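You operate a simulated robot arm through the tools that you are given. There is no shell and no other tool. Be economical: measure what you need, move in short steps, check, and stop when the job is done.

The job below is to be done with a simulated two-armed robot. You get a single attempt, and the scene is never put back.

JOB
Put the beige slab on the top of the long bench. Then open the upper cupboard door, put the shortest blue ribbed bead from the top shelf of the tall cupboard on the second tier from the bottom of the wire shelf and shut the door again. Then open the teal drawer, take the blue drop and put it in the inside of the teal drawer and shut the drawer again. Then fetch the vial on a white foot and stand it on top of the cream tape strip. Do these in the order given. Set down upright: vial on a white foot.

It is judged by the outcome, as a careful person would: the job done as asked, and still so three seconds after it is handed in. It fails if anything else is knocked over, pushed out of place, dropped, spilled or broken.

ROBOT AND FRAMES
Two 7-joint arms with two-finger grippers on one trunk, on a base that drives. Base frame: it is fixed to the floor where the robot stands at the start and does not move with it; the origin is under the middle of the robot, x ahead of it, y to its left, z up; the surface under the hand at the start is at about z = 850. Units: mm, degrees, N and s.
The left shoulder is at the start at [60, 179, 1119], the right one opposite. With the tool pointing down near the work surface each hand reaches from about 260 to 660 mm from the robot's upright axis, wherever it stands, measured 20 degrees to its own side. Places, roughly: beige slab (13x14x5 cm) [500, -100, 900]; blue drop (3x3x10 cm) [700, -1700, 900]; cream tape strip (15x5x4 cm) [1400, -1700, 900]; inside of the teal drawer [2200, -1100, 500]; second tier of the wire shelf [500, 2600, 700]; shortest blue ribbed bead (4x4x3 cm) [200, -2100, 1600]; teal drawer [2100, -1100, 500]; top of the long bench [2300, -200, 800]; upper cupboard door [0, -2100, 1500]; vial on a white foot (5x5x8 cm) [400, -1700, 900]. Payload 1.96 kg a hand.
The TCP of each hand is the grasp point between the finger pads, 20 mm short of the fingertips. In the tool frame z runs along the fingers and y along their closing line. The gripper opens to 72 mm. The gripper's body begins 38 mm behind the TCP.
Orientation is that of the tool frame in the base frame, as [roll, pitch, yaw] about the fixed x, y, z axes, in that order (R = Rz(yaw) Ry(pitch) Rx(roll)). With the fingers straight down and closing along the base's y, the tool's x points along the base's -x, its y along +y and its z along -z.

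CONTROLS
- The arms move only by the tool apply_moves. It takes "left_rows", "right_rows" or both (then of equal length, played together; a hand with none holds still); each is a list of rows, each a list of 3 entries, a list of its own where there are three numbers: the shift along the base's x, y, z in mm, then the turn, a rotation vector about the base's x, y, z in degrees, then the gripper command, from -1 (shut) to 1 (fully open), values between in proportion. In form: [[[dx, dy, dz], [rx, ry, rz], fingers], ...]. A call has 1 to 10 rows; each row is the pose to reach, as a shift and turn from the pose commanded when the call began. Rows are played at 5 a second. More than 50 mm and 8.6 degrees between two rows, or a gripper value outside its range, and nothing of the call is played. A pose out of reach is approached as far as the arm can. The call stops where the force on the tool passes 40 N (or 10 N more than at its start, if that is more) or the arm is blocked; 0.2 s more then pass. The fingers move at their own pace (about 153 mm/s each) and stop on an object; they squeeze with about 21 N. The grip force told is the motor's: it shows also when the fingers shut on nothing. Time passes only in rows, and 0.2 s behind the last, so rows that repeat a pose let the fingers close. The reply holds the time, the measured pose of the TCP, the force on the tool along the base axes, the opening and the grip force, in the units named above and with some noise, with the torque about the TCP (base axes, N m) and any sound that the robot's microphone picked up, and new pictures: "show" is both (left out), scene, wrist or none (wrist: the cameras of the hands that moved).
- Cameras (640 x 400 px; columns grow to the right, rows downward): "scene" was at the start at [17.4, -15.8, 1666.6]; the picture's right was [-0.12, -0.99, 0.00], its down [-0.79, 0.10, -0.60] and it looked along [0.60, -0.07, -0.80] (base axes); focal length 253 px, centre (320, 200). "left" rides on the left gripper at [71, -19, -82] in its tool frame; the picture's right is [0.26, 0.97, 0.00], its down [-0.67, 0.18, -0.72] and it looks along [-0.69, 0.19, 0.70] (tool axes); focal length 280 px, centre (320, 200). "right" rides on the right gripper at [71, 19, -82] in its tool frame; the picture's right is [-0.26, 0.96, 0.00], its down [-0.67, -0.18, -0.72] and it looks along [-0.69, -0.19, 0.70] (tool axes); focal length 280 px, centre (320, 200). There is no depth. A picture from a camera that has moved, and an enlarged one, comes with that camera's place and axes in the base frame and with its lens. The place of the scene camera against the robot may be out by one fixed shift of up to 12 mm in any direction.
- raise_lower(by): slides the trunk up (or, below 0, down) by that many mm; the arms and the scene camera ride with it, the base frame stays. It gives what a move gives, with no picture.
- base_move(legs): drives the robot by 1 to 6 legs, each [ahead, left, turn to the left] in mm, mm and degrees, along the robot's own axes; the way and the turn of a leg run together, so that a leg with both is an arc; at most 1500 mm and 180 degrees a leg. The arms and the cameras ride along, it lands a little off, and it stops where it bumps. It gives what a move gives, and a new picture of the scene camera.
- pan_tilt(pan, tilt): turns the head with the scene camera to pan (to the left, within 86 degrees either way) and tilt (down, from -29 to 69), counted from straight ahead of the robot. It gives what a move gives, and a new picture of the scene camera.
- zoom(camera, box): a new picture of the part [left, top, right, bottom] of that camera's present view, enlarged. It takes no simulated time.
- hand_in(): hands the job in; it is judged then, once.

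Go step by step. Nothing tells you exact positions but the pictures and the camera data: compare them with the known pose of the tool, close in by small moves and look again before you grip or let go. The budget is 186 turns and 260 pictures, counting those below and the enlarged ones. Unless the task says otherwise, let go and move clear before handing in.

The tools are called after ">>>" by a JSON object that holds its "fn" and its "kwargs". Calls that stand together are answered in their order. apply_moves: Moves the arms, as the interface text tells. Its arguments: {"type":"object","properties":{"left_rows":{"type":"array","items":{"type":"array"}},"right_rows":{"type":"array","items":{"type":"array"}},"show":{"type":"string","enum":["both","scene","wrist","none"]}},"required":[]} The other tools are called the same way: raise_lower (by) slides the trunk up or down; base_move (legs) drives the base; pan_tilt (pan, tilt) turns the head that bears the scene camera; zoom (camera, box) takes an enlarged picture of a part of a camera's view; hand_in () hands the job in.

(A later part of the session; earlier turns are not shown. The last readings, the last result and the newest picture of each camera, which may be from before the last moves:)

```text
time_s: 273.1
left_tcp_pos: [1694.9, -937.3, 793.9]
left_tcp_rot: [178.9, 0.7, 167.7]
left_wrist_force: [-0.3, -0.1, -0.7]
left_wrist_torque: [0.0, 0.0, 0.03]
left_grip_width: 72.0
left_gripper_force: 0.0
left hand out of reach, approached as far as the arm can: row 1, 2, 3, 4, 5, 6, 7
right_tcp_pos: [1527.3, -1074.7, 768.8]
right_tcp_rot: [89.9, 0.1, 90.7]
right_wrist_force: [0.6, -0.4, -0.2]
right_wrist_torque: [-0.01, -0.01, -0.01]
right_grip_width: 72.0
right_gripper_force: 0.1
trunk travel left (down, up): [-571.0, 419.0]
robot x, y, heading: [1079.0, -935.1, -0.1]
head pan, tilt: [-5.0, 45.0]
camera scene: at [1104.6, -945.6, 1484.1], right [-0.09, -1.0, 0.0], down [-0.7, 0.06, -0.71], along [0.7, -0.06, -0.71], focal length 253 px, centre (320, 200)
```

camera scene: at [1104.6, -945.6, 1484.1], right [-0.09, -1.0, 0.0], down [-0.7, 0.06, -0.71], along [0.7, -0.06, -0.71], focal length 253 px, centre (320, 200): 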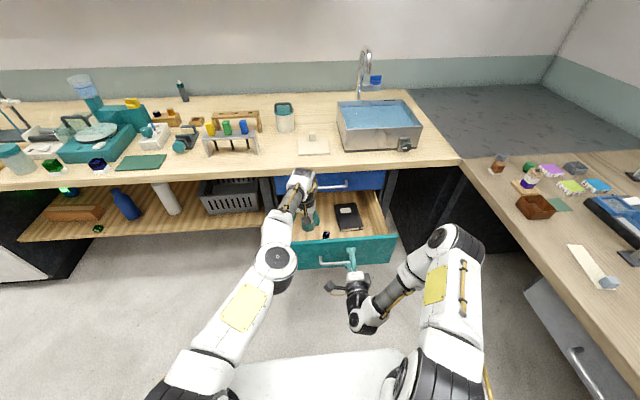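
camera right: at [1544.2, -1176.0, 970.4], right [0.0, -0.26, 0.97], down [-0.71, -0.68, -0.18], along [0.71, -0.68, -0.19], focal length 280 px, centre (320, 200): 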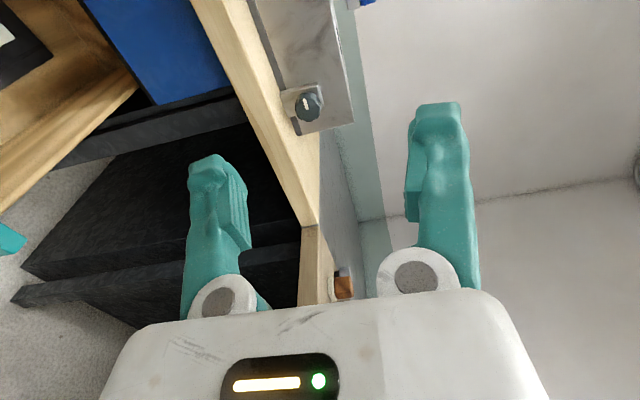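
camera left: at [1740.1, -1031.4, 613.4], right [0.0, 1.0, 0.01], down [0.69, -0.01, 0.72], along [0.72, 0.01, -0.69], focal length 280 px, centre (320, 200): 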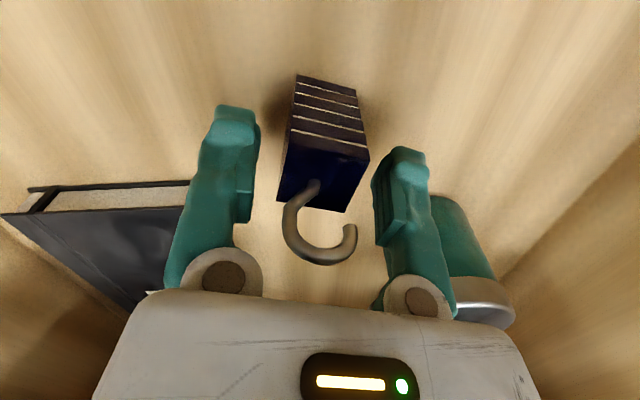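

The left arm seems stuck straight at a limit. I'll try other small directions to free it.

>>> {"fn": "apply_moves", "kwargs": {"left_rows": [[[0, 15, -10], [0, 0, 0], 1], [[0, 30, -20], [0, 0, 0], 1], [[0, 45, -30], [0, 0, 0], 1]], "show": "none"}}

>>> {"fn": "apply_moves", "kwargs": {"left_rows": [[[-10, 0, -25], [0, 0, 0], 1], [[-20, 0, -45], [0, 0, 0], 1], [[-40, 0, -60], [0, 0, 0], 1]], "show": "none"}}

```text
time_s: 273.9
left_tcp_pos: [1699.4, -910.3, 758.4]
left_tcp_rot: [178.0, 0.7, 169.9]
left_wrist_force: [0.6, 0.2, 0.6]
left_wrist_torque: [-0.01, -0.01, 0.0]
left_grip_width: 71.9
left_gripper_force: 0.1
left hand out of reach, approached as far as the arm can: row 1, 2, 3
right_tcp_pos: [1529.8, -1074.1, 767.3]
right_tcp_rot: [90.1, 0.2, 90.9]
right_wrist_force: [-0.4, -0.3, -0.1]
right_wrist_torque: [-0.02, -0.01, -0.02]
right_grip_width: 72.1
right_gripper_force: 0.0
trunk travel left (down, up): [-571.0, 419.0]
robot x, y, heading: [1080.7, -934.2, -0.3]
head pan, tilt: [-5.0, 45.0]
```

```text
time_s: 274.7
left_tcp_pos: [1681.9, -924.9, 689.8]
left_tcp_rot: [178.7, 0.7, 168.0]
left_wrist_force: [0.7, -0.3, 0.1]
left_wrist_torque: [-0.01, -0.01, 0.01]
left_grip_width: 71.9
left_gripper_force: 0.1
left hand out of reach, approached as far as the arm can: row 1, 2, 3
right_tcp_pos: [1528.9, -1074.9, 767.9]
right_tcp_rot: [90.1, 0.1, 90.9]
right_wrist_force: [-0.4, -0.6, -0.4]
right_wrist_torque: [0.0, -0.03, 0.0]
right_grip_width: 71.8
right_gripper_force: 0.1
trunk travel left (down, up): [-571.0, 419.0]
robot x, y, heading: [1078.9, -931.3, -0.1]
head pan, tilt: [-5.0, 45.0]
```

>>> {"fn": "base_move", "kwargs": {"legs": [[-170, 0, 0]]}}

>>> {"fn": "apply_moves", "kwargs": {"left_rows": [[[-30, 0, -30], [0, 0, 0], 1], [[-60, 0, -60], [0, 0, 0], 1], [[-90, 10, -80], [0, 0, 0], 1], [[-120, 20, -80], [0, 0, 0], 1], [[-150, 30, -70], [0, 0, 0], 1]], "show": "scene"}}

```text
time_s: 276.1
left_tcp_pos: [1511.4, -924.5, 691.4]
left_tcp_rot: [178.7, 0.7, 168.0]
left_wrist_force: [-0.2, -0.5, 0.1]
left_wrist_torque: [-0.02, -0.03, 0.0]
left_grip_width: 72.0
left_gripper_force: 0.1
right_tcp_pos: [1359.6, -1074.6, 767.8]
right_tcp_rot: [90.0, 0.2, 90.8]
right_wrist_force: [0.9, -0.9, -1.4]
right_wrist_torque: [-0.03, 0.02, 0.0]
right_grip_width: 71.9
right_gripper_force: 0.1
trunk travel left (down, up): [-571.0, 419.0]
robot x, y, heading: [912.0, -933.5, -0.1]
head pan, tilt: [-5.0, 45.0]
camera scene: at [935.5, -945.5, 1484.1], right [-0.09, -1.0, 0.0], down [-0.7, 0.06, -0.71], along [0.71, -0.06, -0.71], focal length 253 px, centre (320, 200)
```

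scene: 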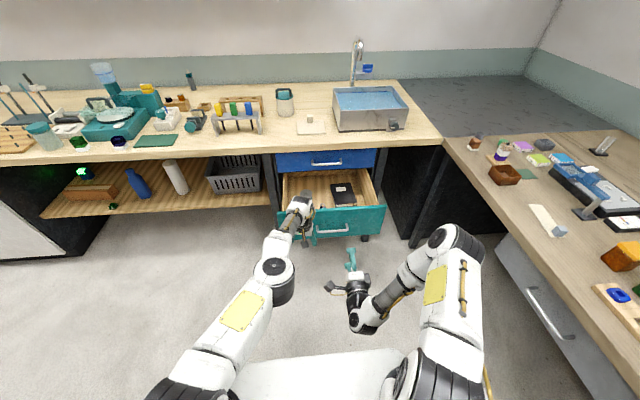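

```text
time_s: 277.4
left_tcp_pos: [1364.9, -894.6, 621.1]
left_tcp_rot: [178.7, 1.0, 168.1]
left_wrist_force: [-1.4, 0.7, 0.1]
left_wrist_torque: [0.02, -0.05, 0.03]
left_grip_width: 71.9
left_gripper_force: 0.0
left hand out of reach, approached as far as the arm can: row 1, 2, 3
right_tcp_pos: [1360.0, -1075.5, 768.8]
right_tcp_rot: [89.9, 0.2, 90.8]
right_wrist_force: [1.0, 0.6, -0.9]
right_wrist_torque: [0.01, -0.03, -0.01]
right_grip_width: 72.1
right_gripper_force: 0.0
trunk travel left (down, up): [-571.0, 419.0]
robot x, y, heading: [907.2, -932.3, -0.4]
head pan, tilt: [-5.0, 45.0]
camera scene: at [936.0, -945.7, 1484.1], right [-0.09, -1.0, 0.0], down [-0.7, 0.06, -0.71], along [0.7, -0.06, -0.71], focal length 253 px, centre (320, 200)
```

scene: 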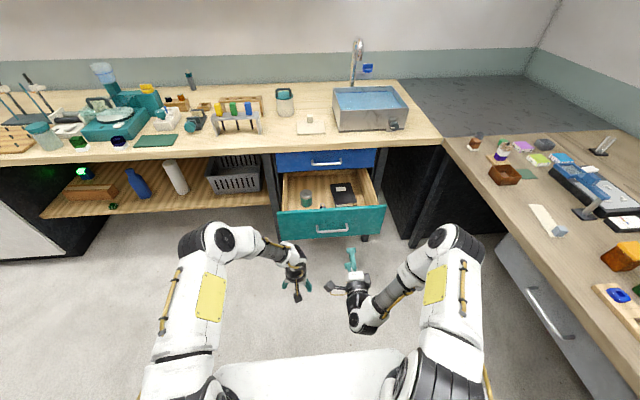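

The left arm is folded properly again. I'll check the drawer and lift the left hand out of the way.

>>> {"fn": "apply_moves", "kwargs": {"left_rows": [[[-5, 20, 40], [0, 0, 0], 1], [[-10, 40, 80], [0, 0, 0], 1], [[-10, 60, 120], [0, 0, 0], 1], [[-10, 80, 160], [0, 0, 0], 1], [[-10, 90, 200], [0, 0, 0], 1], [[-10, 90, 240], [0, 0, 0], 1]], "show": "none"}}

>>> {"fn": "zoom", "kwargs": {"camera": "scene", "box": [260, 140, 400, 250]}}

```text
time_s: 278.8
left_tcp_pos: [1353.9, -803.5, 862.2]
left_tcp_rot: [178.6, 0.7, 168.0]
left_wrist_force: [-0.7, 0.2, 0.4]
left_wrist_torque: [0.02, 0.03, 0.04]
left_grip_width: 72.0
left_gripper_force: 0.1
right_tcp_pos: [1360.4, -1074.9, 769.0]
right_tcp_rot: [89.9, 0.2, 90.8]
right_wrist_force: [-0.5, 0.1, -0.5]
right_wrist_torque: [0.0, 0.0, -0.03]
right_grip_width: 71.9
right_gripper_force: 0.0
trunk travel left (down, up): [-571.0, 419.0]
robot x, y, heading: [912.7, -930.8, 0.1]
head pan, tilt: [-5.0, 45.0]
```

```text
3.64 times, centred on (330, 195) of scene
camera zoom: at [936.5, -945.4, 1484.1], right [-0.09, -1.0, 0.0], down [-0.7, 0.06, -0.71], along [0.7, -0.06, -0.71], focal length 920 px, centre (284, 218)
```

zoom: 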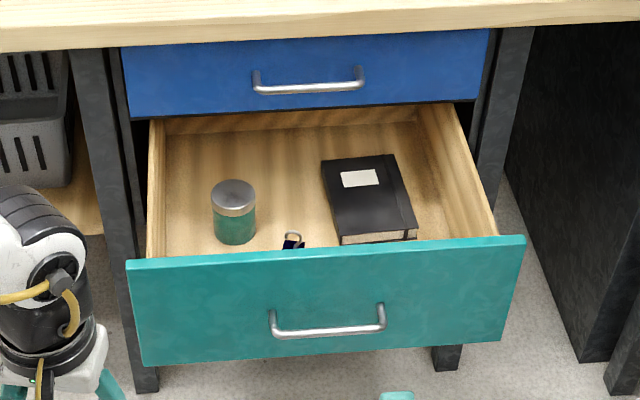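

The drop stands at the front of the drawer. I'll lower the trunk to bring the right hand to handle height.

>>> {"fn": "raise_lower", "kwargs": {"by": -206}}

>>> {"fn": "base_move", "kwargs": {"legs": [[220, 0, 0]]}}

>>> {"fn": "zoom", "kwargs": {"camera": "right", "box": [0, 0, 640, 400]}}

```text
time_s: 281.0
left_tcp_pos: [1355.3, -804.4, 655.9]
left_tcp_rot: [178.8, 0.7, 168.0]
left_wrist_force: [0.3, 0.5, -0.2]
left_wrist_torque: [0.02, -0.01, 0.0]
left_grip_width: 72.0
left_gripper_force: 0.1
right_tcp_pos: [1360.0, -1074.7, 562.8]
right_tcp_rot: [90.0, 0.3, 90.8]
right_wrist_force: [-0.2, 0.0, 0.2]
right_wrist_torque: [-0.01, -0.01, 0.0]
right_grip_width: 72.1
right_gripper_force: 0.0
trunk travel left (down, up): [-365.0, 625.0]
robot x, y, heading: [912.9, -931.6, 0.1]
head pan, tilt: [-5.0, 45.0]
```

```text
time_s: 282.7
left_tcp_pos: [1581.7, -803.7, 654.1]
left_tcp_rot: [178.8, 0.7, 168.0]
left_wrist_force: [0.4, 0.2, -0.1]
left_wrist_torque: [0.01, 0.02, 0.01]
left_grip_width: 72.1
left_gripper_force: 0.1
right_tcp_pos: [1589.0, -1074.1, 562.1]
right_tcp_rot: [89.9, 0.1, 90.9]
right_wrist_force: [0.3, -0.5, 0.1]
right_wrist_torque: [-0.01, -0.01, 0.04]
right_grip_width: 71.8
right_gripper_force: 0.1
trunk travel left (down, up): [-365.0, 625.0]
robot x, y, heading: [1142.3, -929.3, 0.1]
head pan, tilt: [-5.0, 45.0]
camera scene: at [1164.4, -945.5, 1278.1], right [-0.09, -1.0, 0.0], down [-0.7, 0.06, -0.71], along [0.7, -0.06, -0.71], focal length 253 px, centre (320, 200)
```

scene: 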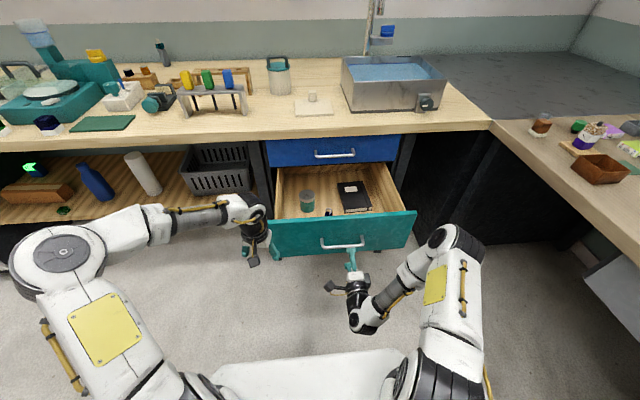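

```text
1.00 times, centred on (320, 200) of right (not enlarged: the box is as wide or as high as the picture)
camera zoom: at [1504.1, -1005.2, 581.2], right [0.0, -0.26, 0.97], down [-0.71, -0.69, -0.18], along [0.71, -0.68, -0.19], focal length 280 px, centre (320, 200)
```

zoom: 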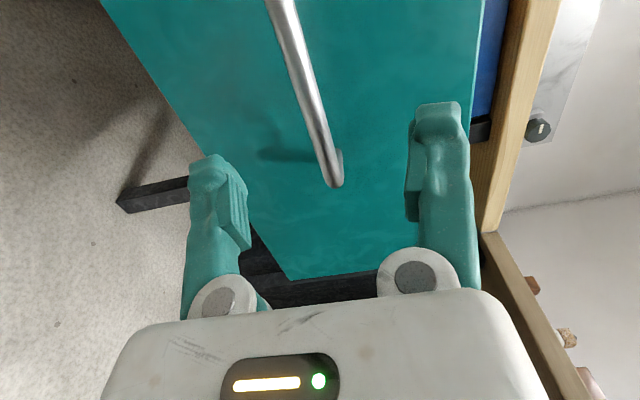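

The bar is 62 mm ahead. I'll advance, grip it, and push the drawer in.

>>> {"fn": "apply_moves", "kwargs": {"right_rows": [[[30, 0, -3], [0, 0, 0], 1], [[60, 0, -5], [0, 0, 0], 1], [[64, 0, -5], [0, 0, 0], 0], [[64, 0, -5], [0, 0, 0], -1], [[64, 0, -5], [0, 0, 0], -1], [[80, 0, -5], [0, 0, 0], -1], [[100, 0, -5], [0, 0, 0], -1], [[120, 0, -5], [0, 0, 0], -1], [[140, 0, -5], [0, 0, 0], -1], [[160, 0, -5], [0, 0, 0], -1]], "show": "scene"}}

```text
time_s: 284.9
left_tcp_pos: [1582.7, -803.3, 654.9]
left_tcp_rot: [178.7, 0.6, 168.1]
left_wrist_force: [0.4, 0.3, 0.4]
left_wrist_torque: [0.0, -0.03, -0.03]
left_grip_width: 72.0
left_gripper_force: 0.0
right_tcp_pos: [1749.3, -1073.9, 555.2]
right_tcp_rot: [90.1, 0.2, 90.8]
right_wrist_force: [0.4, -0.4, 0.5]
right_wrist_torque: [-0.03, 0.04, 0.0]
right_grip_width: 0.1
right_gripper_force: 29.9
trunk travel left (down, up): [-365.0, 625.0]
robot x, y, heading: [1141.0, -933.9, 0.1]
head pan, tilt: [-5.0, 45.0]
camera scene: at [1164.1, -945.5, 1278.0], right [-0.09, -1.0, 0.0], down [-0.7, 0.06, -0.71], along [0.7, -0.06, -0.71], focal length 253 px, centre (320, 200)
```

scene: 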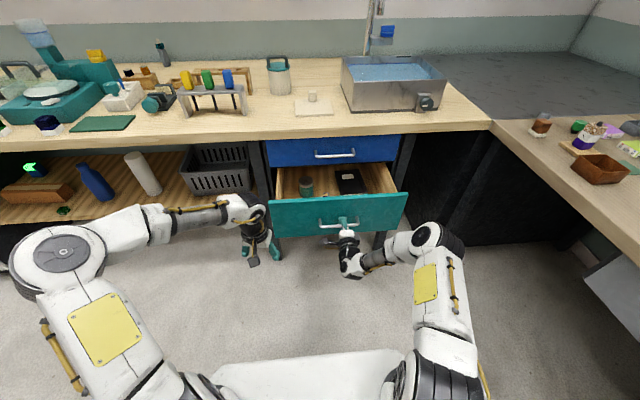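

The fingers slipped off the bar, but the drawer is moving in. I'll check the contact.

>>> {"fn": "zoom", "kwargs": {"camera": "right", "box": [0, 0, 640, 400]}}

>>> {"fn": "zoom", "kwargs": {"camera": "scene", "box": [250, 120, 430, 270]}}

```text
1.00 times, centred on (320, 200) of right (not enlarged: the box is as wide or as high as the picture)
camera zoom: at [1665.0, -1005.7, 575.5], right [0.0, -0.26, 0.97], down [-0.71, -0.69, -0.18], along [0.71, -0.68, -0.19], focal length 280 px, centre (320, 200)
```

zoom: 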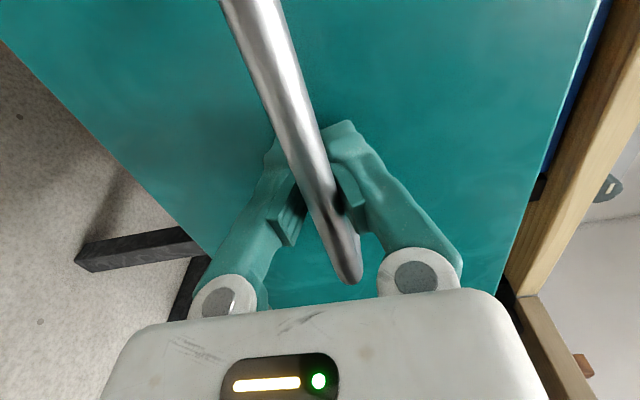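

```text
2.67 times, centred on (340, 195) of scene
camera zoom: at [1164.1, -945.5, 1278.0], right [-0.09, -1.0, 0.0], down [-0.7, 0.06, -0.71], along [0.7, -0.06, -0.71], focal length 674 px, centre (267, 213)
```

zoom: 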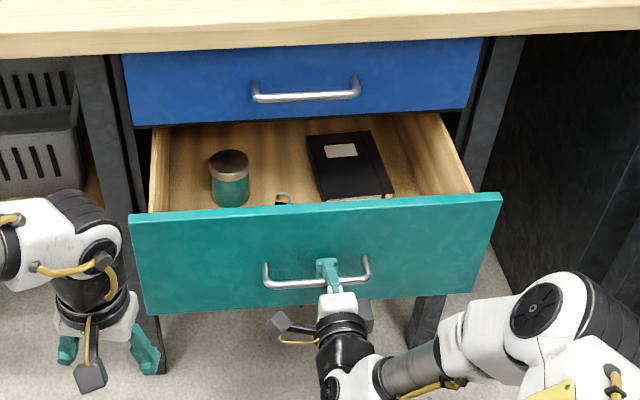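

The fingertips press the drawer front while straddling the bar. I'll open, draw back, drive forward, and push the rest slowly with the arm so that nothing inside topples.

>>> {"fn": "apply_moves", "kwargs": {"right_rows": [[[0, 0, 0], [0, 0, 0], 0.5], [[0, 0, 0], [0, 0, 0], 1], [[-20, 0, 2], [0, 0, 0], 1], [[-55, 0, 2], [0, 0, 0], 1], [[-95, 0, 2], [0, 0, 0], 1], [[-135, 0, 2], [0, 0, 0], 1], [[-158, 0, 2], [0, 0, 0], 1]], "show": "none"}}

>>> {"fn": "base_move", "kwargs": {"legs": [[140, 0, 0]]}}

>>> {"fn": "zoom", "kwargs": {"camera": "right", "box": [0, 0, 640, 400]}}

```text
time_s: 286.5
left_tcp_pos: [1581.7, -804.3, 654.9]
left_tcp_rot: [178.7, 0.7, 168.0]
left_wrist_force: [-1.0, 0.3, -0.2]
left_wrist_torque: [0.0, -0.01, 0.01]
left_grip_width: 72.2
left_gripper_force: 0.0
right_tcp_pos: [1590.4, -1073.5, 560.4]
right_tcp_rot: [89.9, 0.0, 90.8]
right_wrist_force: [0.2, -0.7, 0.1]
right_wrist_torque: [0.02, 0.01, 0.03]
right_grip_width: 71.9
right_gripper_force: 0.0
trunk travel left (down, up): [-365.0, 625.0]
robot x, y, heading: [1138.5, -930.0, -0.3]
head pan, tilt: [-5.0, 45.0]
```

```text
time_s: 287.8
left_tcp_pos: [1720.9, -804.3, 655.2]
left_tcp_rot: [178.6, 0.6, 168.0]
left_wrist_force: [-0.5, 0.2, 0.0]
left_wrist_torque: [0.0, -0.01, -0.01]
left_grip_width: 71.9
left_gripper_force: 0.1
right_tcp_pos: [1728.7, -1074.9, 560.0]
right_tcp_rot: [90.0, 0.2, 90.8]
right_wrist_force: [-0.2, 0.6, 0.1]
right_wrist_torque: [0.01, -0.01, -0.02]
right_grip_width: 72.2
right_gripper_force: 0.2
trunk travel left (down, up): [-365.0, 625.0]
robot x, y, heading: [1277.7, -932.0, -0.0]
head pan, tilt: [-5.0, 45.0]
camera scene: at [1303.8, -945.6, 1278.0], right [-0.09, -1.0, 0.0], down [-0.7, 0.06, -0.71], along [0.7, -0.06, -0.71], focal length 253 px, centre (320, 200)
```

scene: 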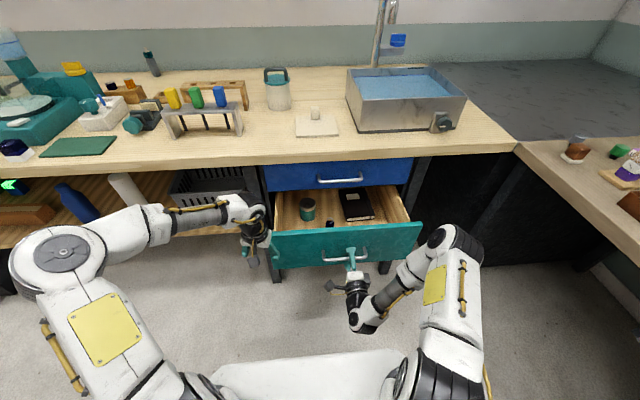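

```text
1.00 times, centred on (320, 200) of right (not enlarged: the box is as wide or as high as the picture)
camera zoom: at [1645.7, -1005.1, 579.4], right [0.0, -0.26, 0.97], down [-0.71, -0.68, -0.18], along [0.71, -0.68, -0.19], focal length 280 px, centre (320, 200)
```

zoom: 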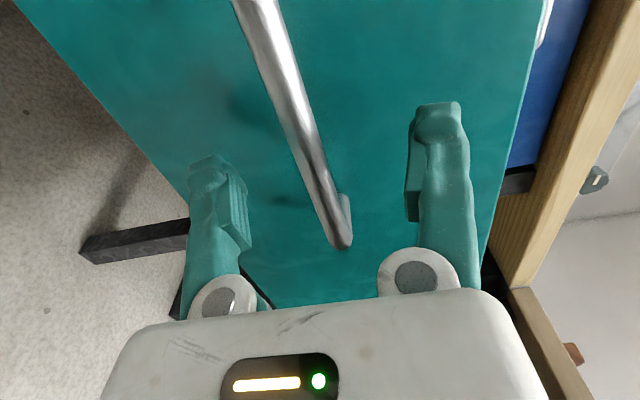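

>>> {"fn": "apply_moves", "kwargs": {"right_rows": [[[0, 0, 0], [0, 0, 0], -1], [[0, 0, 0], [0, 0, 0], -1], [[18, 0, 0], [0, 0, 0], -1], [[36, 0, 0], [0, 0, 0], -1], [[54, 0, 0], [0, 0, 0], -1], [[72, 0, 0], [0, 0, 0], -1], [[90, 0, 0], [0, 0, 0], -1], [[108, 0, 0], [0, 0, 0], -1], [[126, 0, 0], [0, 0, 0], -1], [[144, 0, 0], [0, 0, 0], -1]], "show": "scene"}}

```text
time_s: 290.0
left_tcp_pos: [1722.1, -804.8, 654.6]
left_tcp_rot: [178.7, 0.6, 168.0]
left_wrist_force: [0.2, -0.4, -0.4]
left_wrist_torque: [0.01, 0.02, -0.03]
left_grip_width: 72.4
left_gripper_force: 0.1
right_tcp_pos: [1874.7, -1075.0, 558.4]
right_tcp_rot: [90.0, 0.2, 90.7]
right_wrist_force: [1.2, 0.2, -23.2]
right_wrist_torque: [-0.17, 0.19, -0.04]
right_grip_width: 9.3
right_gripper_force: 37.3
trunk travel left (down, up): [-365.0, 625.0]
robot x, y, heading: [1279.1, -929.1, -0.2]
head pan, tilt: [-5.0, 45.0]
camera scene: at [1306.0, -946.2, 1278.0], right [-0.09, -1.0, 0.0], down [-0.71, 0.06, -0.71], along [0.7, -0.06, -0.71], focal length 253 px, centre (320, 200)
```

scene: 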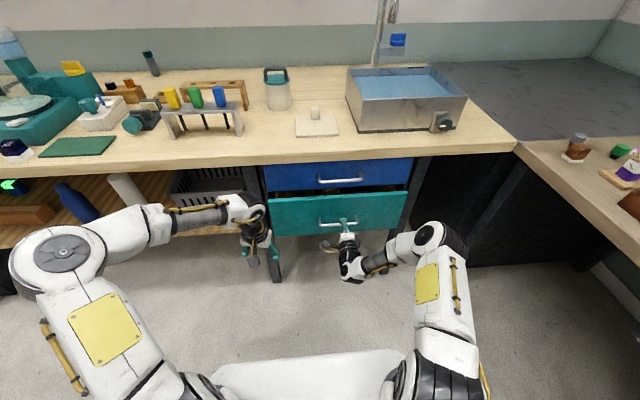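

Nearly shut. I'll push the last stretch slowly.

>>> {"fn": "apply_moves", "kwargs": {"right_rows": [[[12, 0, 2], [0, 0, 0], -1], [[24, 0, 3], [0, 0, 0], -1], [[36, 0, 4], [0, 0, 0], -1], [[46, 0, 4], [0, 0, 0], -1], [[54, 0, 4], [0, 0, 0], -1], [[62, 0, 4], [0, 0, 0], -1], [[70, 0, 4], [0, 0, 0], -1]], "show": "both"}}

```text
time_s: 290.7
left_tcp_pos: [1721.4, -805.2, 655.6]
left_tcp_rot: [178.7, 0.7, 167.9]
left_wrist_force: [0.0, 0.0, 0.0]
left_wrist_torque: [-0.01, -0.03, -0.02]
left_grip_width: 71.8
left_gripper_force: 0.0
right_tcp_pos: [1900.0, -1075.4, 558.4]
right_tcp_rot: [90.8, 0.3, 90.8]
right_wrist_force: [-1.9, -0.3, -17.4]
right_wrist_torque: [-0.23, 0.19, -0.38]
right_grip_width: 9.3
right_gripper_force: 37.0
trunk travel left (down, up): [-365.0, 625.0]
robot x, y, heading: [1278.2, -931.9, -0.1]
head pan, tilt: [-5.0, 45.0]
stopped in row 3 (right hand): the force on the tool passed its limit at 42 N (the readings are from after the stop); the commanded pose is now the measured one
camera scene: at [1304.1, -946.0, 1278.4], right [-0.09, -1.0, 0.0], down [-0.71, 0.06, -0.71], along [0.7, -0.06, -0.71], focal length 253 px, centre (320, 200)
camera right: at [1816.2, -1005.0, 578.5], right [0.02, -0.26, 0.97], down [-0.71, -0.68, -0.17], along [0.71, -0.68, -0.19], focal length 280 px, centre (320, 200)
```

scene: 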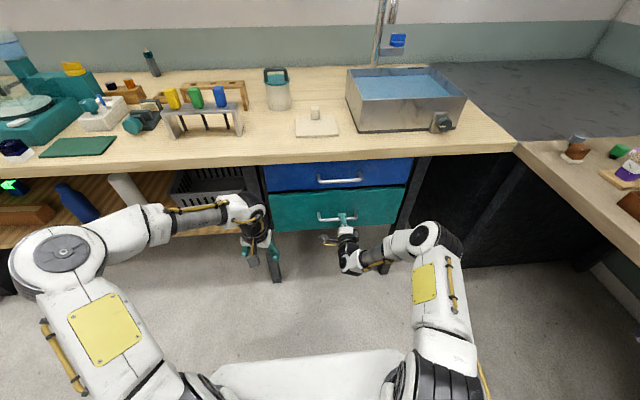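
right: 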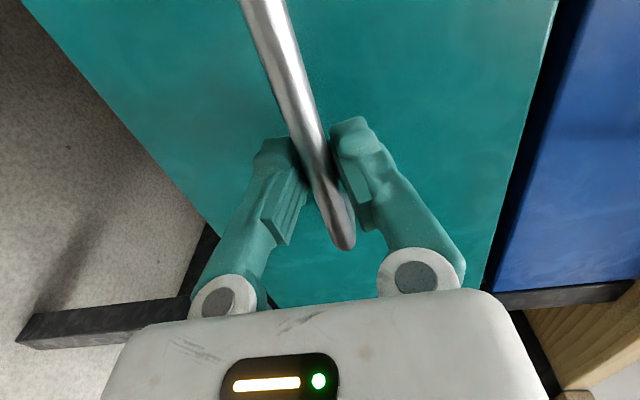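

>>> {"fn": "zoom", "kwargs": {"camera": "scene", "box": [250, 140, 430, 260]}}

```text
3.33 times, centred on (340, 200) of scene
camera zoom: at [1304.1, -946.0, 1278.4], right [-0.09, -1.0, 0.0], down [-0.71, 0.06, -0.71], along [0.7, -0.06, -0.71], focal length 843 px, centre (253, 200)
```

zoom: 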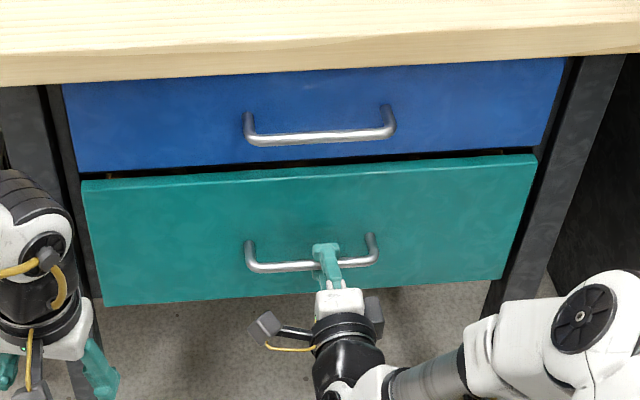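

The teal front is still about 10 mm proud. I'll open the fingers and push the front directly with the fingertips.

>>> {"fn": "apply_moves", "kwargs": {"right_rows": [[[0, 0, 0], [0, 0, 0], 0.3], [[0, 0, 0], [0, 0, 0], 1], [[0, 0, 0], [0, 0, 0], 1], [[12, 0, -1], [0, 0, 0], 1], [[24, 0, -1], [0, 0, 0], 1], [[32, 0, -1], [0, 0, 0], 1], [[38, 0, -1], [0, 0, 0], 1], [[43, 0, -1], [0, 0, 0], 1], [[48, 0, -1], [0, 0, 0], 1]], "show": "none"}}

>>> {"fn": "zoom", "kwargs": {"camera": "scene", "box": [250, 140, 430, 260]}}

```text
time_s: 292.5
left_tcp_pos: [1719.0, -803.2, 655.8]
left_tcp_rot: [178.6, 0.8, 167.9]
left_wrist_force: [-0.2, -0.3, -0.4]
left_wrist_torque: [-0.02, 0.01, -0.02]
left_grip_width: 71.9
left_gripper_force: 0.0
right_tcp_pos: [1936.3, -1075.3, 559.7]
right_tcp_rot: [90.4, 0.2, 90.8]
right_wrist_force: [-19.9, -0.6, 8.5]
right_wrist_torque: [0.07, -1.03, -0.04]
right_grip_width: 72.3
right_gripper_force: 0.0
trunk travel left (down, up): [-365.0, 625.0]
robot x, y, heading: [1279.2, -934.5, -0.2]
head pan, tilt: [-5.0, 45.0]
stopped in row 8 (right hand): the force on the tool passed its limit at 49 N (the readings are from after the stop); the commanded pose is now the measured one
```

```text
3.33 times, centred on (340, 200) of scene
camera zoom: at [1298.5, -945.4, 1278.4], right [-0.09, -1.0, 0.0], down [-0.7, 0.06, -0.71], along [0.71, -0.06, -0.7], focal length 843 px, centre (253, 200)
```

zoom: 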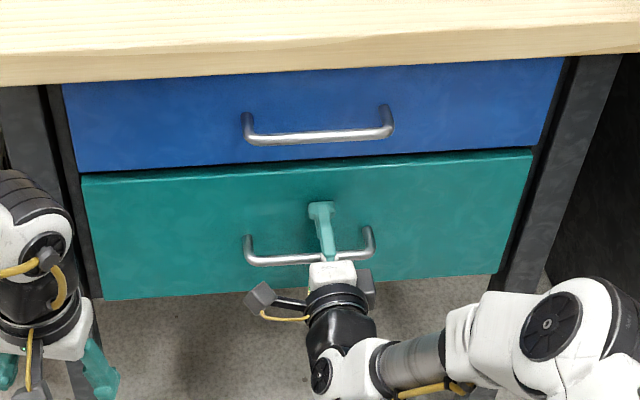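

The drawer is now shut flush. I'll withdraw the right hand and back away.

>>> {"fn": "apply_moves", "kwargs": {"right_rows": [[[-25, 0, 0], [0, 0, 0], 1], [[-60, 0, 0], [0, 0, 0], 1], [[-100, 0, 0], [0, 0, 0], 1], [[-140, 0, 0], [0, 0, 0], 1], [[-175, 0, 0], [0, 0, 0], 1]], "show": "none"}}

>>> {"fn": "base_move", "kwargs": {"legs": [[-300, 0, 0]]}}

>>> {"fn": "zoom", "kwargs": {"camera": "scene", "box": [240, 80, 420, 220]}}

>>> {"fn": "raise_lower", "kwargs": {"by": 400}}

```text
time_s: 293.7
left_tcp_pos: [1719.2, -805.1, 655.4]
left_tcp_rot: [178.7, 0.7, 167.9]
left_wrist_force: [0.6, -0.3, -0.7]
left_wrist_torque: [0.01, 0.0, 0.0]
left_grip_width: 72.0
left_gripper_force: 0.1
right_tcp_pos: [1763.4, -1075.5, 557.0]
right_tcp_rot: [90.7, 0.1, 90.8]
right_wrist_force: [0.2, -0.2, 0.9]
right_wrist_torque: [0.01, 0.01, 0.04]
right_grip_width: 72.0
right_gripper_force: 0.1
trunk travel left (down, up): [-365.0, 625.0]
robot x, y, heading: [1278.9, -932.1, -0.1]
head pan, tilt: [-5.0, 45.0]
```

```text
time_s: 295.7
left_tcp_pos: [1419.1, -805.3, 655.0]
left_tcp_rot: [178.8, 0.7, 167.8]
left_wrist_force: [0.1, 0.4, 0.2]
left_wrist_torque: [-0.01, -0.04, 0.03]
left_grip_width: 71.9
left_gripper_force: 0.0
right_tcp_pos: [1463.0, -1074.2, 557.7]
right_tcp_rot: [90.6, 0.2, 90.7]
right_wrist_force: [0.3, -1.1, 0.8]
right_wrist_torque: [-0.01, 0.02, -0.02]
right_grip_width: 72.0
right_gripper_force: 0.0
trunk travel left (down, up): [-365.0, 625.0]
robot x, y, heading: [977.0, -931.8, -0.2]
head pan, tilt: [-5.0, 45.0]
camera scene: at [1001.4, -944.9, 1278.1], right [-0.09, -1.0, 0.0], down [-0.7, 0.06, -0.71], along [0.7, -0.06, -0.71], focal length 253 px, centre (320, 200)
```

scene: 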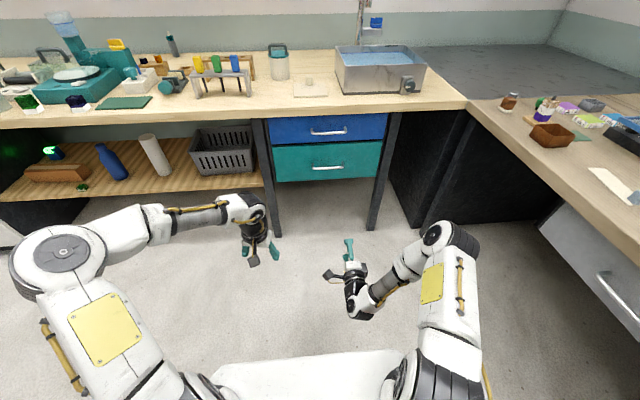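

```text
2.86 times, centred on (330, 150) of scene
camera zoom: at [1001.4, -944.9, 1278.1], right [-0.09, -1.0, 0.0], down [-0.7, 0.06, -0.71], along [0.7, -0.06, -0.71], focal length 723 px, centre (291, 343)
```

zoom: 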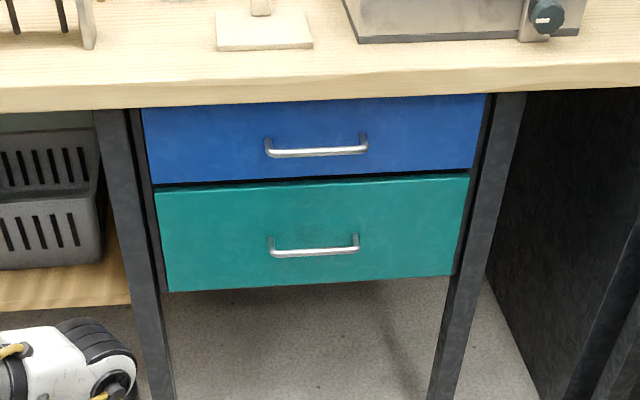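

```text
time_s: 299.6
left_tcp_pos: [1419.9, -805.5, 1055.4]
left_tcp_rot: [178.7, 0.7, 167.9]
left_wrist_force: [0.5, -0.5, 0.6]
left_wrist_torque: [-0.02, -0.01, -0.01]
left_grip_width: 72.1
left_gripper_force: 0.0
right_tcp_pos: [1463.3, -1075.2, 956.8]
right_tcp_rot: [90.6, 0.1, 90.8]
right_wrist_force: [-0.5, 0.0, -0.1]
right_wrist_torque: [0.02, -0.03, 0.03]
right_grip_width: 72.1
right_gripper_force: 0.1
trunk travel left (down, up): [-765.0, 225.0]
robot x, y, heading: [975.8, -931.9, -0.1]
head pan, tilt: [-5.0, 45.0]
```

The drawer is shut. I'll raise the right hand a little, then drive to the vial at the other end of the right-hand bench.

>>> {"fn": "apply_moves", "kwargs": {"right_rows": [[[-20, 0, 35], [0, 0, 0], 1], [[-40, 0, 70], [0, 0, 0], 1], [[-50, 0, 105], [0, 0, 0], 1], [[-50, 0, 135], [0, 0, 0], 1]], "left_rows": [[[0, 0, 20], [0, 0, 0], 1], [[0, 0, 40], [0, 0, 3], 1], [[0, 0, 60], [0, 0, 8], 1], [[0, 0, 70], [0, 0, 12], 1]], "show": "none"}}

>>> {"fn": "base_move", "kwargs": {"legs": [[0, -60, 0], [0, 0, -89.8], [0, -780, 0], [180, 0, 0]]}}

>>> {"fn": "pan_tilt", "kwargs": {"pan": 15, "tilt": 50}}

```text
time_s: 300.6
left_tcp_pos: [1418.7, -804.3, 1124.8]
left_tcp_rot: [178.7, 0.7, 179.8]
left_wrist_force: [-0.2, 0.7, 0.1]
left_wrist_torque: [0.0, -0.03, -0.03]
left_grip_width: 72.0
left_gripper_force: 0.0
right_tcp_pos: [1418.2, -1072.8, 1088.1]
right_tcp_rot: [90.6, 0.2, 90.8]
right_wrist_force: [-0.4, -0.6, -0.2]
right_wrist_torque: [0.0, 0.02, -0.01]
right_grip_width: 72.2
right_gripper_force: 0.1
right hand out of reach, approached as far as the arm can: row 4
trunk travel left (down, up): [-765.0, 225.0]
robot x, y, heading: [975.9, -931.1, 0.1]
head pan, tilt: [-5.0, 45.0]
```

```text
time_s: 310.2
left_tcp_pos: [329.9, -1624.5, 1126.7]
left_tcp_rot: [178.6, 0.7, 90.6]
left_wrist_force: [0.2, 1.0, 0.0]
left_wrist_torque: [0.01, 0.02, 0.02]
left_grip_width: 71.8
left_gripper_force: 0.1
right_tcp_pos: [60.5, -1628.0, 1086.8]
right_tcp_rot: [90.6, 0.2, 1.6]
right_wrist_force: [-0.6, -0.1, -1.3]
right_wrist_torque: [-0.02, 0.01, -0.01]
right_grip_width: 72.1
right_gripper_force: 0.1
trunk travel left (down, up): [-765.0, 225.0]
robot x, y, heading: [198.8, -1185.9, -89.3]
head pan, tilt: [-5.0, 45.0]
camera scene: at [193.1, -1211.8, 1678.1], right [-1.0, 0.08, 0.0], down [0.05, 0.7, -0.71], along [-0.05, -0.7, -0.71], focal length 253 px, centre (320, 200)
```

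scene: 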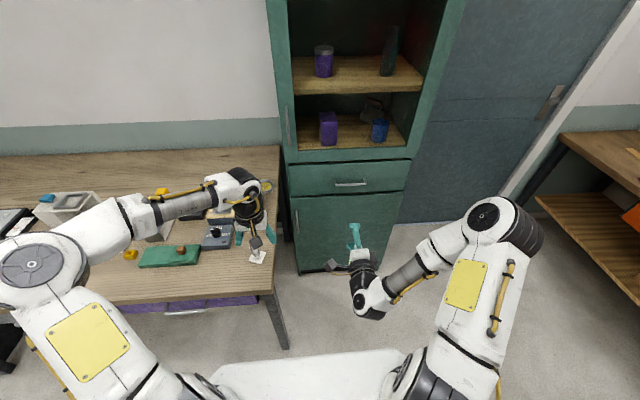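

```text
time_s: 311.1
left_tcp_pos: [329.8, -1625.2, 1125.4]
left_tcp_rot: [178.7, 0.6, 90.6]
left_wrist_force: [0.0, 0.2, -0.1]
left_wrist_torque: [0.02, 0.0, 0.03]
left_grip_width: 71.9
left_gripper_force: 0.0
right_tcp_pos: [61.2, -1628.7, 1087.7]
right_tcp_rot: [90.6, 0.2, 1.5]
right_wrist_force: [-0.3, 0.7, -0.7]
right_wrist_torque: [-0.03, -0.01, 0.02]
right_grip_width: 72.1
right_gripper_force: 0.0
trunk travel left (down, up): [-765.0, 225.0]
robot x, y, heading: [199.8, -1181.0, -89.1]
head pan, tilt: [15.0, 50.0]
camera scene: at [220.0, -1204.8, 1671.2], right [-0.96, -0.27, 0.0], down [-0.2, 0.74, -0.64], along [0.17, -0.62, -0.77], focal length 253 px, centre (320, 200)
```

scene: 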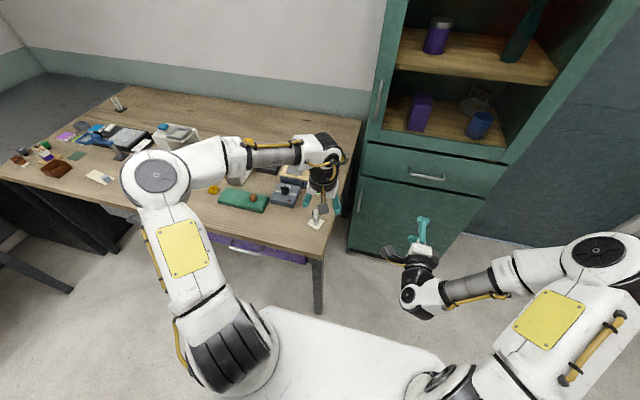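

>>> {"fn": "zoom", "kwargs": {"camera": "scene", "box": [280, 180, 360, 250]}}

>>> {"fn": "zoom", "kwargs": {"camera": "left", "box": [0, 0, 640, 400]}}

```text
5.71 times, centred on (320, 215) of scene
camera zoom: at [220.0, -1204.8, 1671.2], right [-0.96, -0.27, 0.0], down [-0.2, 0.74, -0.64], along [0.17, -0.62, -0.77], focal length 1445 px, centre (320, 114)
```

zoom: 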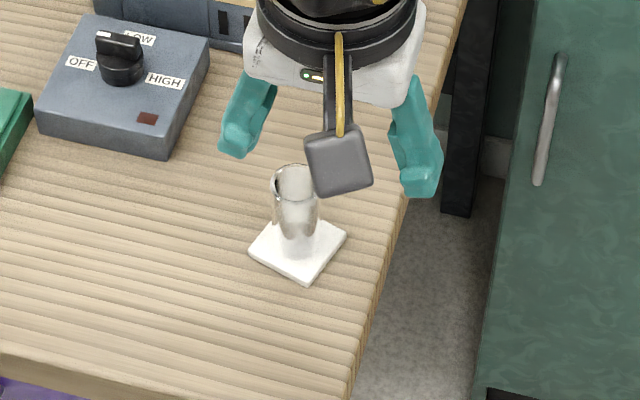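

```text
1.00 times, centred on (320, 200) of left (not enlarged: the box is as wide or as high as the picture)
camera zoom: at [307.4, -1552.9, 1205.3], right [0.96, 0.27, 0.02], down [0.17, -0.66, 0.73], along [0.21, -0.7, -0.69], focal length 280 px, centre (320, 200)
```

zoom: 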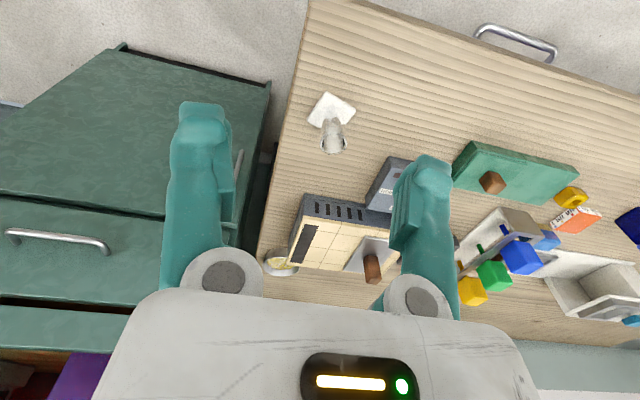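

The vial's foot is centred near (383, -1740) and yawed about -22°. I'll move the left hand above it.

>>> {"fn": "apply_moves", "kwargs": {"left_rows": [[[15, -30, -30], [0, 0, 0], 1], [[30, -60, -60], [0, 0, 0], 1], [[45, -90, -90], [0, 0, 0], 1], [[53, -115, -120], [0, 0, 0], 1], [[53, -115, -145], [0, 0, 0], 1], [[53, -115, -145], [0, 0, 0], 1]], "show": "wrist"}}

>>> {"fn": "zoom", "kwargs": {"camera": "scene", "box": [280, 180, 360, 250]}}

```text
time_s: 312.5
left_tcp_pos: [382.8, -1738.3, 977.7]
left_tcp_rot: [178.6, 0.7, 90.6]
left_wrist_force: [-0.7, 0.3, -0.2]
left_wrist_torque: [0.02, -0.06, -0.01]
left_grip_width: 71.9
left_gripper_force: 0.0
right_tcp_pos: [60.3, -1628.7, 1086.2]
right_tcp_rot: [90.6, 0.1, 1.6]
right_wrist_force: [-0.8, 0.6, -0.3]
right_wrist_torque: [0.01, 0.01, -0.01]
right_grip_width: 72.0
right_gripper_force: 0.0
trunk travel left (down, up): [-765.0, 225.0]
robot x, y, heading: [194.9, -1184.2, -89.4]
head pan, tilt: [15.0, 50.0]
camera left: at [360.8, -1667.3, 1057.7], right [0.96, 0.27, 0.02], down [0.17, -0.66, 0.73], along [0.21, -0.7, -0.69], focal length 280 px, centre (320, 200)
```

left: 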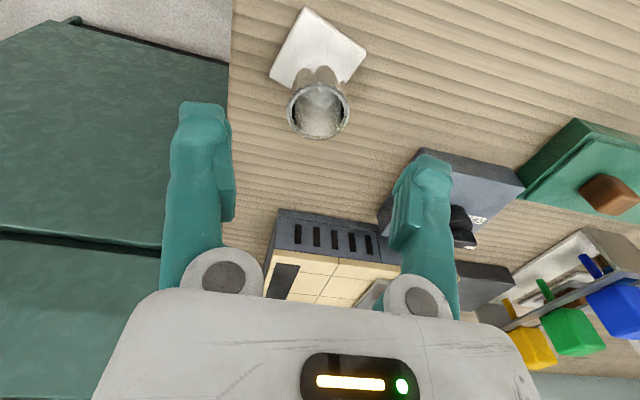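

```text
5.71 times, centred on (320, 215) of scene
camera zoom: at [220.1, -1205.3, 1671.2], right [-0.96, -0.27, 0.0], down [-0.21, 0.74, -0.64], along [0.17, -0.62, -0.77], focal length 1445 px, centre (320, 114)
```

zoom: 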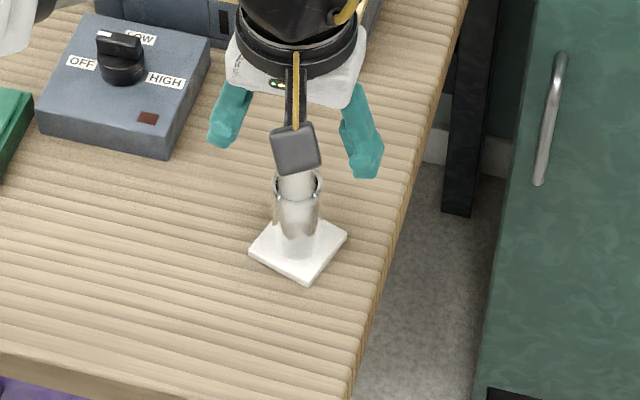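

The vial is centred under the hand. I'll descend around the tube.

>>> {"fn": "apply_moves", "kwargs": {"left_rows": [[[0, 0, -25], [0, 0, 0], 1], [[0, 0, -50], [0, 0, 0], 1], [[0, 0, -73], [0, 0, 0], 1], [[0, 0, -73], [0, 0, 0], 1]], "show": "wrist"}}

```text
time_s: 313.5
left_tcp_pos: [383.3, -1739.9, 907.9]
left_tcp_rot: [178.6, 0.7, 90.6]
left_wrist_force: [-0.3, -0.3, 0.0]
left_wrist_torque: [0.0, 0.0, -0.01]
left_grip_width: 72.1
left_gripper_force: 0.1
right_tcp_pos: [60.0, -1628.8, 1087.4]
right_tcp_rot: [90.6, 0.2, 1.5]
right_wrist_force: [0.7, -0.4, 0.2]
right_wrist_torque: [0.01, -0.02, 0.0]
right_grip_width: 71.8
right_gripper_force: 0.0
trunk travel left (down, up): [-765.0, 225.0]
robot x, y, heading: [193.9, -1184.9, -89.5]
head pan, tilt: [15.0, 50.0]
camera left: at [360.9, -1668.6, 987.1], right [0.96, 0.27, 0.02], down [0.17, -0.66, 0.73], along [0.21, -0.7, -0.69], focal length 280 px, centre (320, 200)
```

left: 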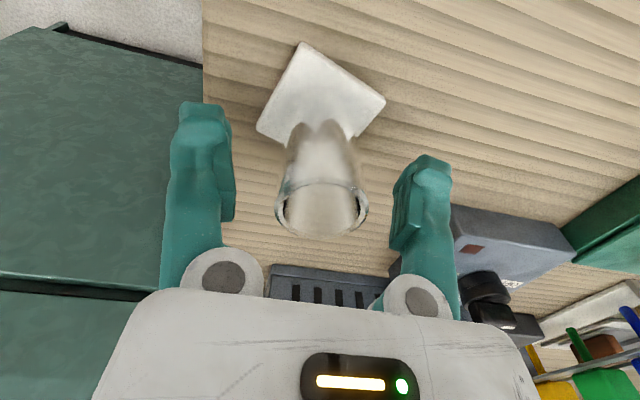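

>>> {"fn": "apply_moves", "kwargs": {"left_rows": [[[0, 0, -8], [0, 0, 0], 1], [[0, 0, -8], [0, 0, 0], 0.3], [[0, 0, -8], [0, 0, 0], -0.3], [[0, 0, -8], [0, 0, 0], -1], [[0, 0, -8], [0, 0, 0], -1], [[0, 0, 2], [0, 0, 0], -1], [[0, 0, 20], [0, 0, 0], -1], [[0, 0, 50], [0, 0, 0], -1]], "show": "both"}}

```text
time_s: 315.3
left_tcp_pos: [381.6, -1739.6, 958.5]
left_tcp_rot: [178.8, 0.7, 90.6]
left_wrist_force: [-0.1, 0.0, -0.7]
left_wrist_torque: [-0.02, 0.02, -0.03]
left_grip_width: 30.4
left_gripper_force: 20.5
right_tcp_pos: [61.7, -1627.6, 1088.1]
right_tcp_rot: [90.6, 0.3, 1.5]
right_wrist_force: [-0.1, -0.1, -0.1]
right_wrist_torque: [-0.01, -0.01, 0.0]
right_grip_width: 72.0
right_gripper_force: 0.0
trunk travel left (down, up): [-765.0, 225.0]
robot x, y, heading: [192.8, -1185.9, -89.3]
head pan, tilt: [15.0, 50.0]
camera scene: at [220.1, -1204.6, 1671.1], right [-0.96, -0.27, 0.0], down [-0.21, 0.74, -0.64], along [0.17, -0.62, -0.77], focal length 253 px, centre (320, 200)
camera left: at [360.2, -1668.3, 1037.7], right [0.96, 0.27, 0.02], down [0.17, -0.66, 0.73], along [0.21, -0.7, -0.69], focal length 280 px, centre (320, 200)
```

scene: 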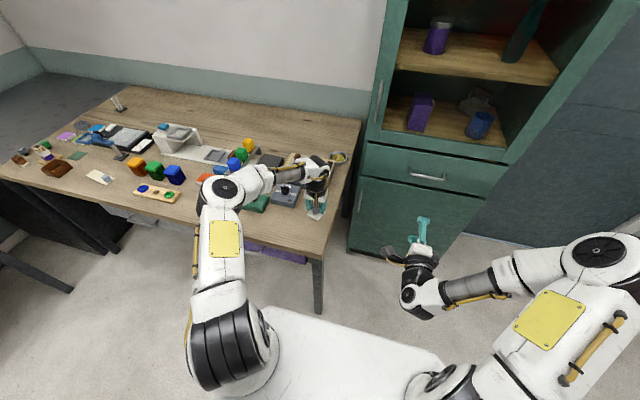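
left: 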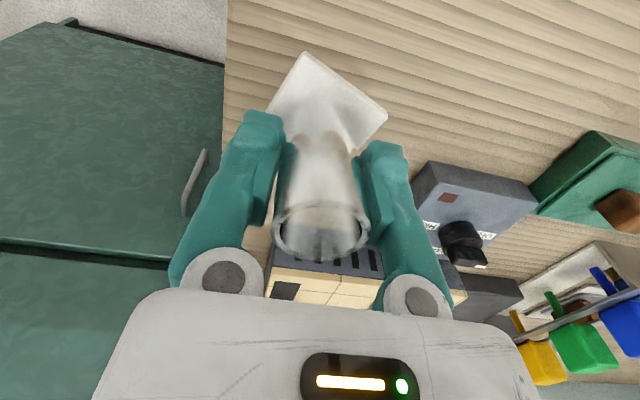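

The vial is held. I'll lift it clear, bring it in, and drive along to the tape strip.

>>> {"fn": "apply_moves", "kwargs": {"left_rows": [[[0, 5, 40], [0, 0, 0], -1], [[-5, 25, 80], [0, 0, 0], -1], [[-15, 50, 115], [0, 0, 0], -1], [[-30, 75, 145], [0, 0, 0], -1], [[-45, 100, 160], [0, 0, 0], -1]], "show": "none"}}

>>> {"fn": "base_move", "kwargs": {"legs": [[-180, 0, -0.5], [0, 1045, 0], [150, 0, 0]]}}

>>> {"fn": "pan_tilt", "kwargs": {"pan": 15, "tilt": 50}}

```text
time_s: 316.5
left_tcp_pos: [337.6, -1639.0, 1117.6]
left_tcp_rot: [178.7, 0.7, 90.5]
left_wrist_force: [-0.4, 0.2, 0.4]
left_wrist_torque: [0.0, -0.01, -0.02]
left_grip_width: 30.4
left_gripper_force: 20.7
right_tcp_pos: [60.2, -1628.5, 1088.1]
right_tcp_rot: [90.5, 0.2, 1.4]
right_wrist_force: [-0.6, -0.2, 0.4]
right_wrist_torque: [0.01, -0.01, -0.02]
right_grip_width: 71.8
right_gripper_force: 0.1
trunk travel left (down, up): [-765.0, 225.0]
robot x, y, heading: [193.0, -1186.2, -89.6]
head pan, tilt: [15.0, 50.0]
```

```text
time_s: 324.0
left_tcp_pos: [1383.9, -1618.1, 1117.1]
left_tcp_rot: [178.6, 0.7, 89.9]
left_wrist_force: [0.7, 0.6, -0.7]
left_wrist_torque: [-0.02, -0.02, -0.03]
left_grip_width: 30.4
left_gripper_force: 21.4
right_tcp_pos: [1106.7, -1603.5, 1087.7]
right_tcp_rot: [90.5, 0.1, 0.9]
right_wrist_force: [-0.2, 0.5, 0.3]
right_wrist_torque: [-0.02, 0.0, 0.01]
right_grip_width: 71.9
right_gripper_force: 0.1
trunk travel left (down, up): [-765.0, 225.0]
robot x, y, heading: [1246.2, -1160.4, -89.9]
head pan, tilt: [15.0, 50.0]
camera scene: at [1271.1, -1181.1, 1671.2], right [-0.97, -0.26, 0.0], down [-0.2, 0.74, -0.64], along [0.17, -0.62, -0.77], focal length 253 px, centre (320, 200)
```

scene: 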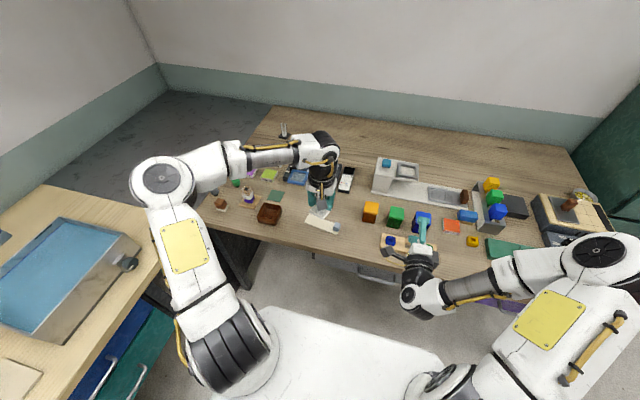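

```text
time_s: 324.6
left_tcp_pos: [1384.3, -1618.6, 1117.6]
left_tcp_rot: [178.8, 0.6, 90.1]
left_wrist_force: [0.0, -0.2, 0.1]
left_wrist_torque: [0.04, 0.02, -0.02]
left_grip_width: 30.7
left_gripper_force: 21.5
right_tcp_pos: [1107.3, -1603.3, 1086.5]
right_tcp_rot: [90.7, 0.2, 1.0]
right_wrist_force: [-0.5, 0.5, 0.4]
right_wrist_torque: [-0.01, 0.02, 0.01]
right_grip_width: 72.0
right_gripper_force: 0.0
trunk travel left (down, up): [-765.0, 225.0]
robot x, y, heading: [1246.2, -1157.4, -90.2]
head pan, tilt: [15.0, 50.0]
camera scene: at [1271.2, -1182.9, 1671.2], right [-0.97, -0.26, 0.0], down [-0.2, 0.74, -0.64], along [0.17, -0.62, -0.77], focal length 253 px, centre (320, 200)
```

scene: 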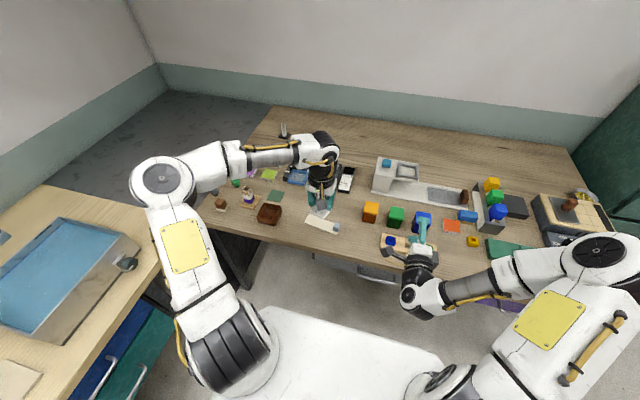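

>>> {"fn": "zoom", "kwargs": {"camera": "scene", "box": [280, 180, 360, 250]}}

>>> {"fn": "zoom", "kwargs": {"camera": "left", "box": [0, 0, 640, 400]}}

```text
5.71 times, centred on (320, 215) of scene
camera zoom: at [1271.2, -1182.9, 1671.2], right [-0.97, -0.26, 0.0], down [-0.2, 0.74, -0.64], along [0.17, -0.62, -0.77], focal length 1445 px, centre (320, 114)
```

zoom: 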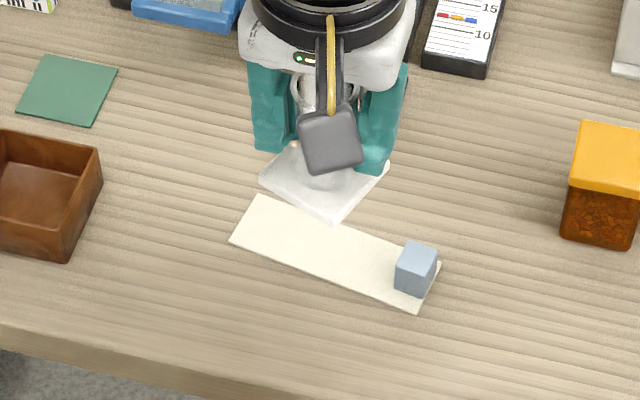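

```text
1.00 times, centred on (320, 200) of left (not enlarged: the box is as wide or as high as the picture)
camera zoom: at [1362.8, -1546.8, 1197.3], right [0.96, 0.26, 0.02], down [0.17, -0.67, 0.73], along [0.2, -0.7, -0.69], focal length 280 px, centre (320, 200)
```

zoom: 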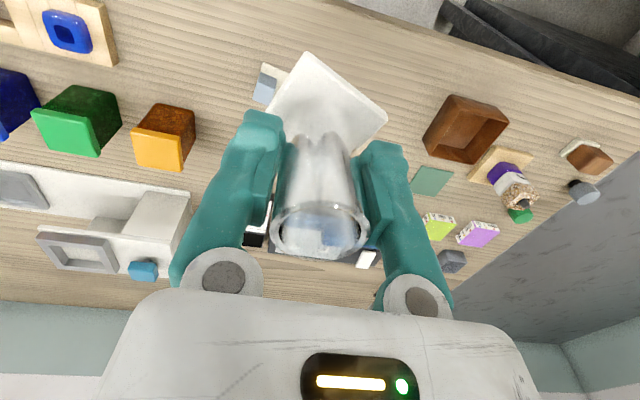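

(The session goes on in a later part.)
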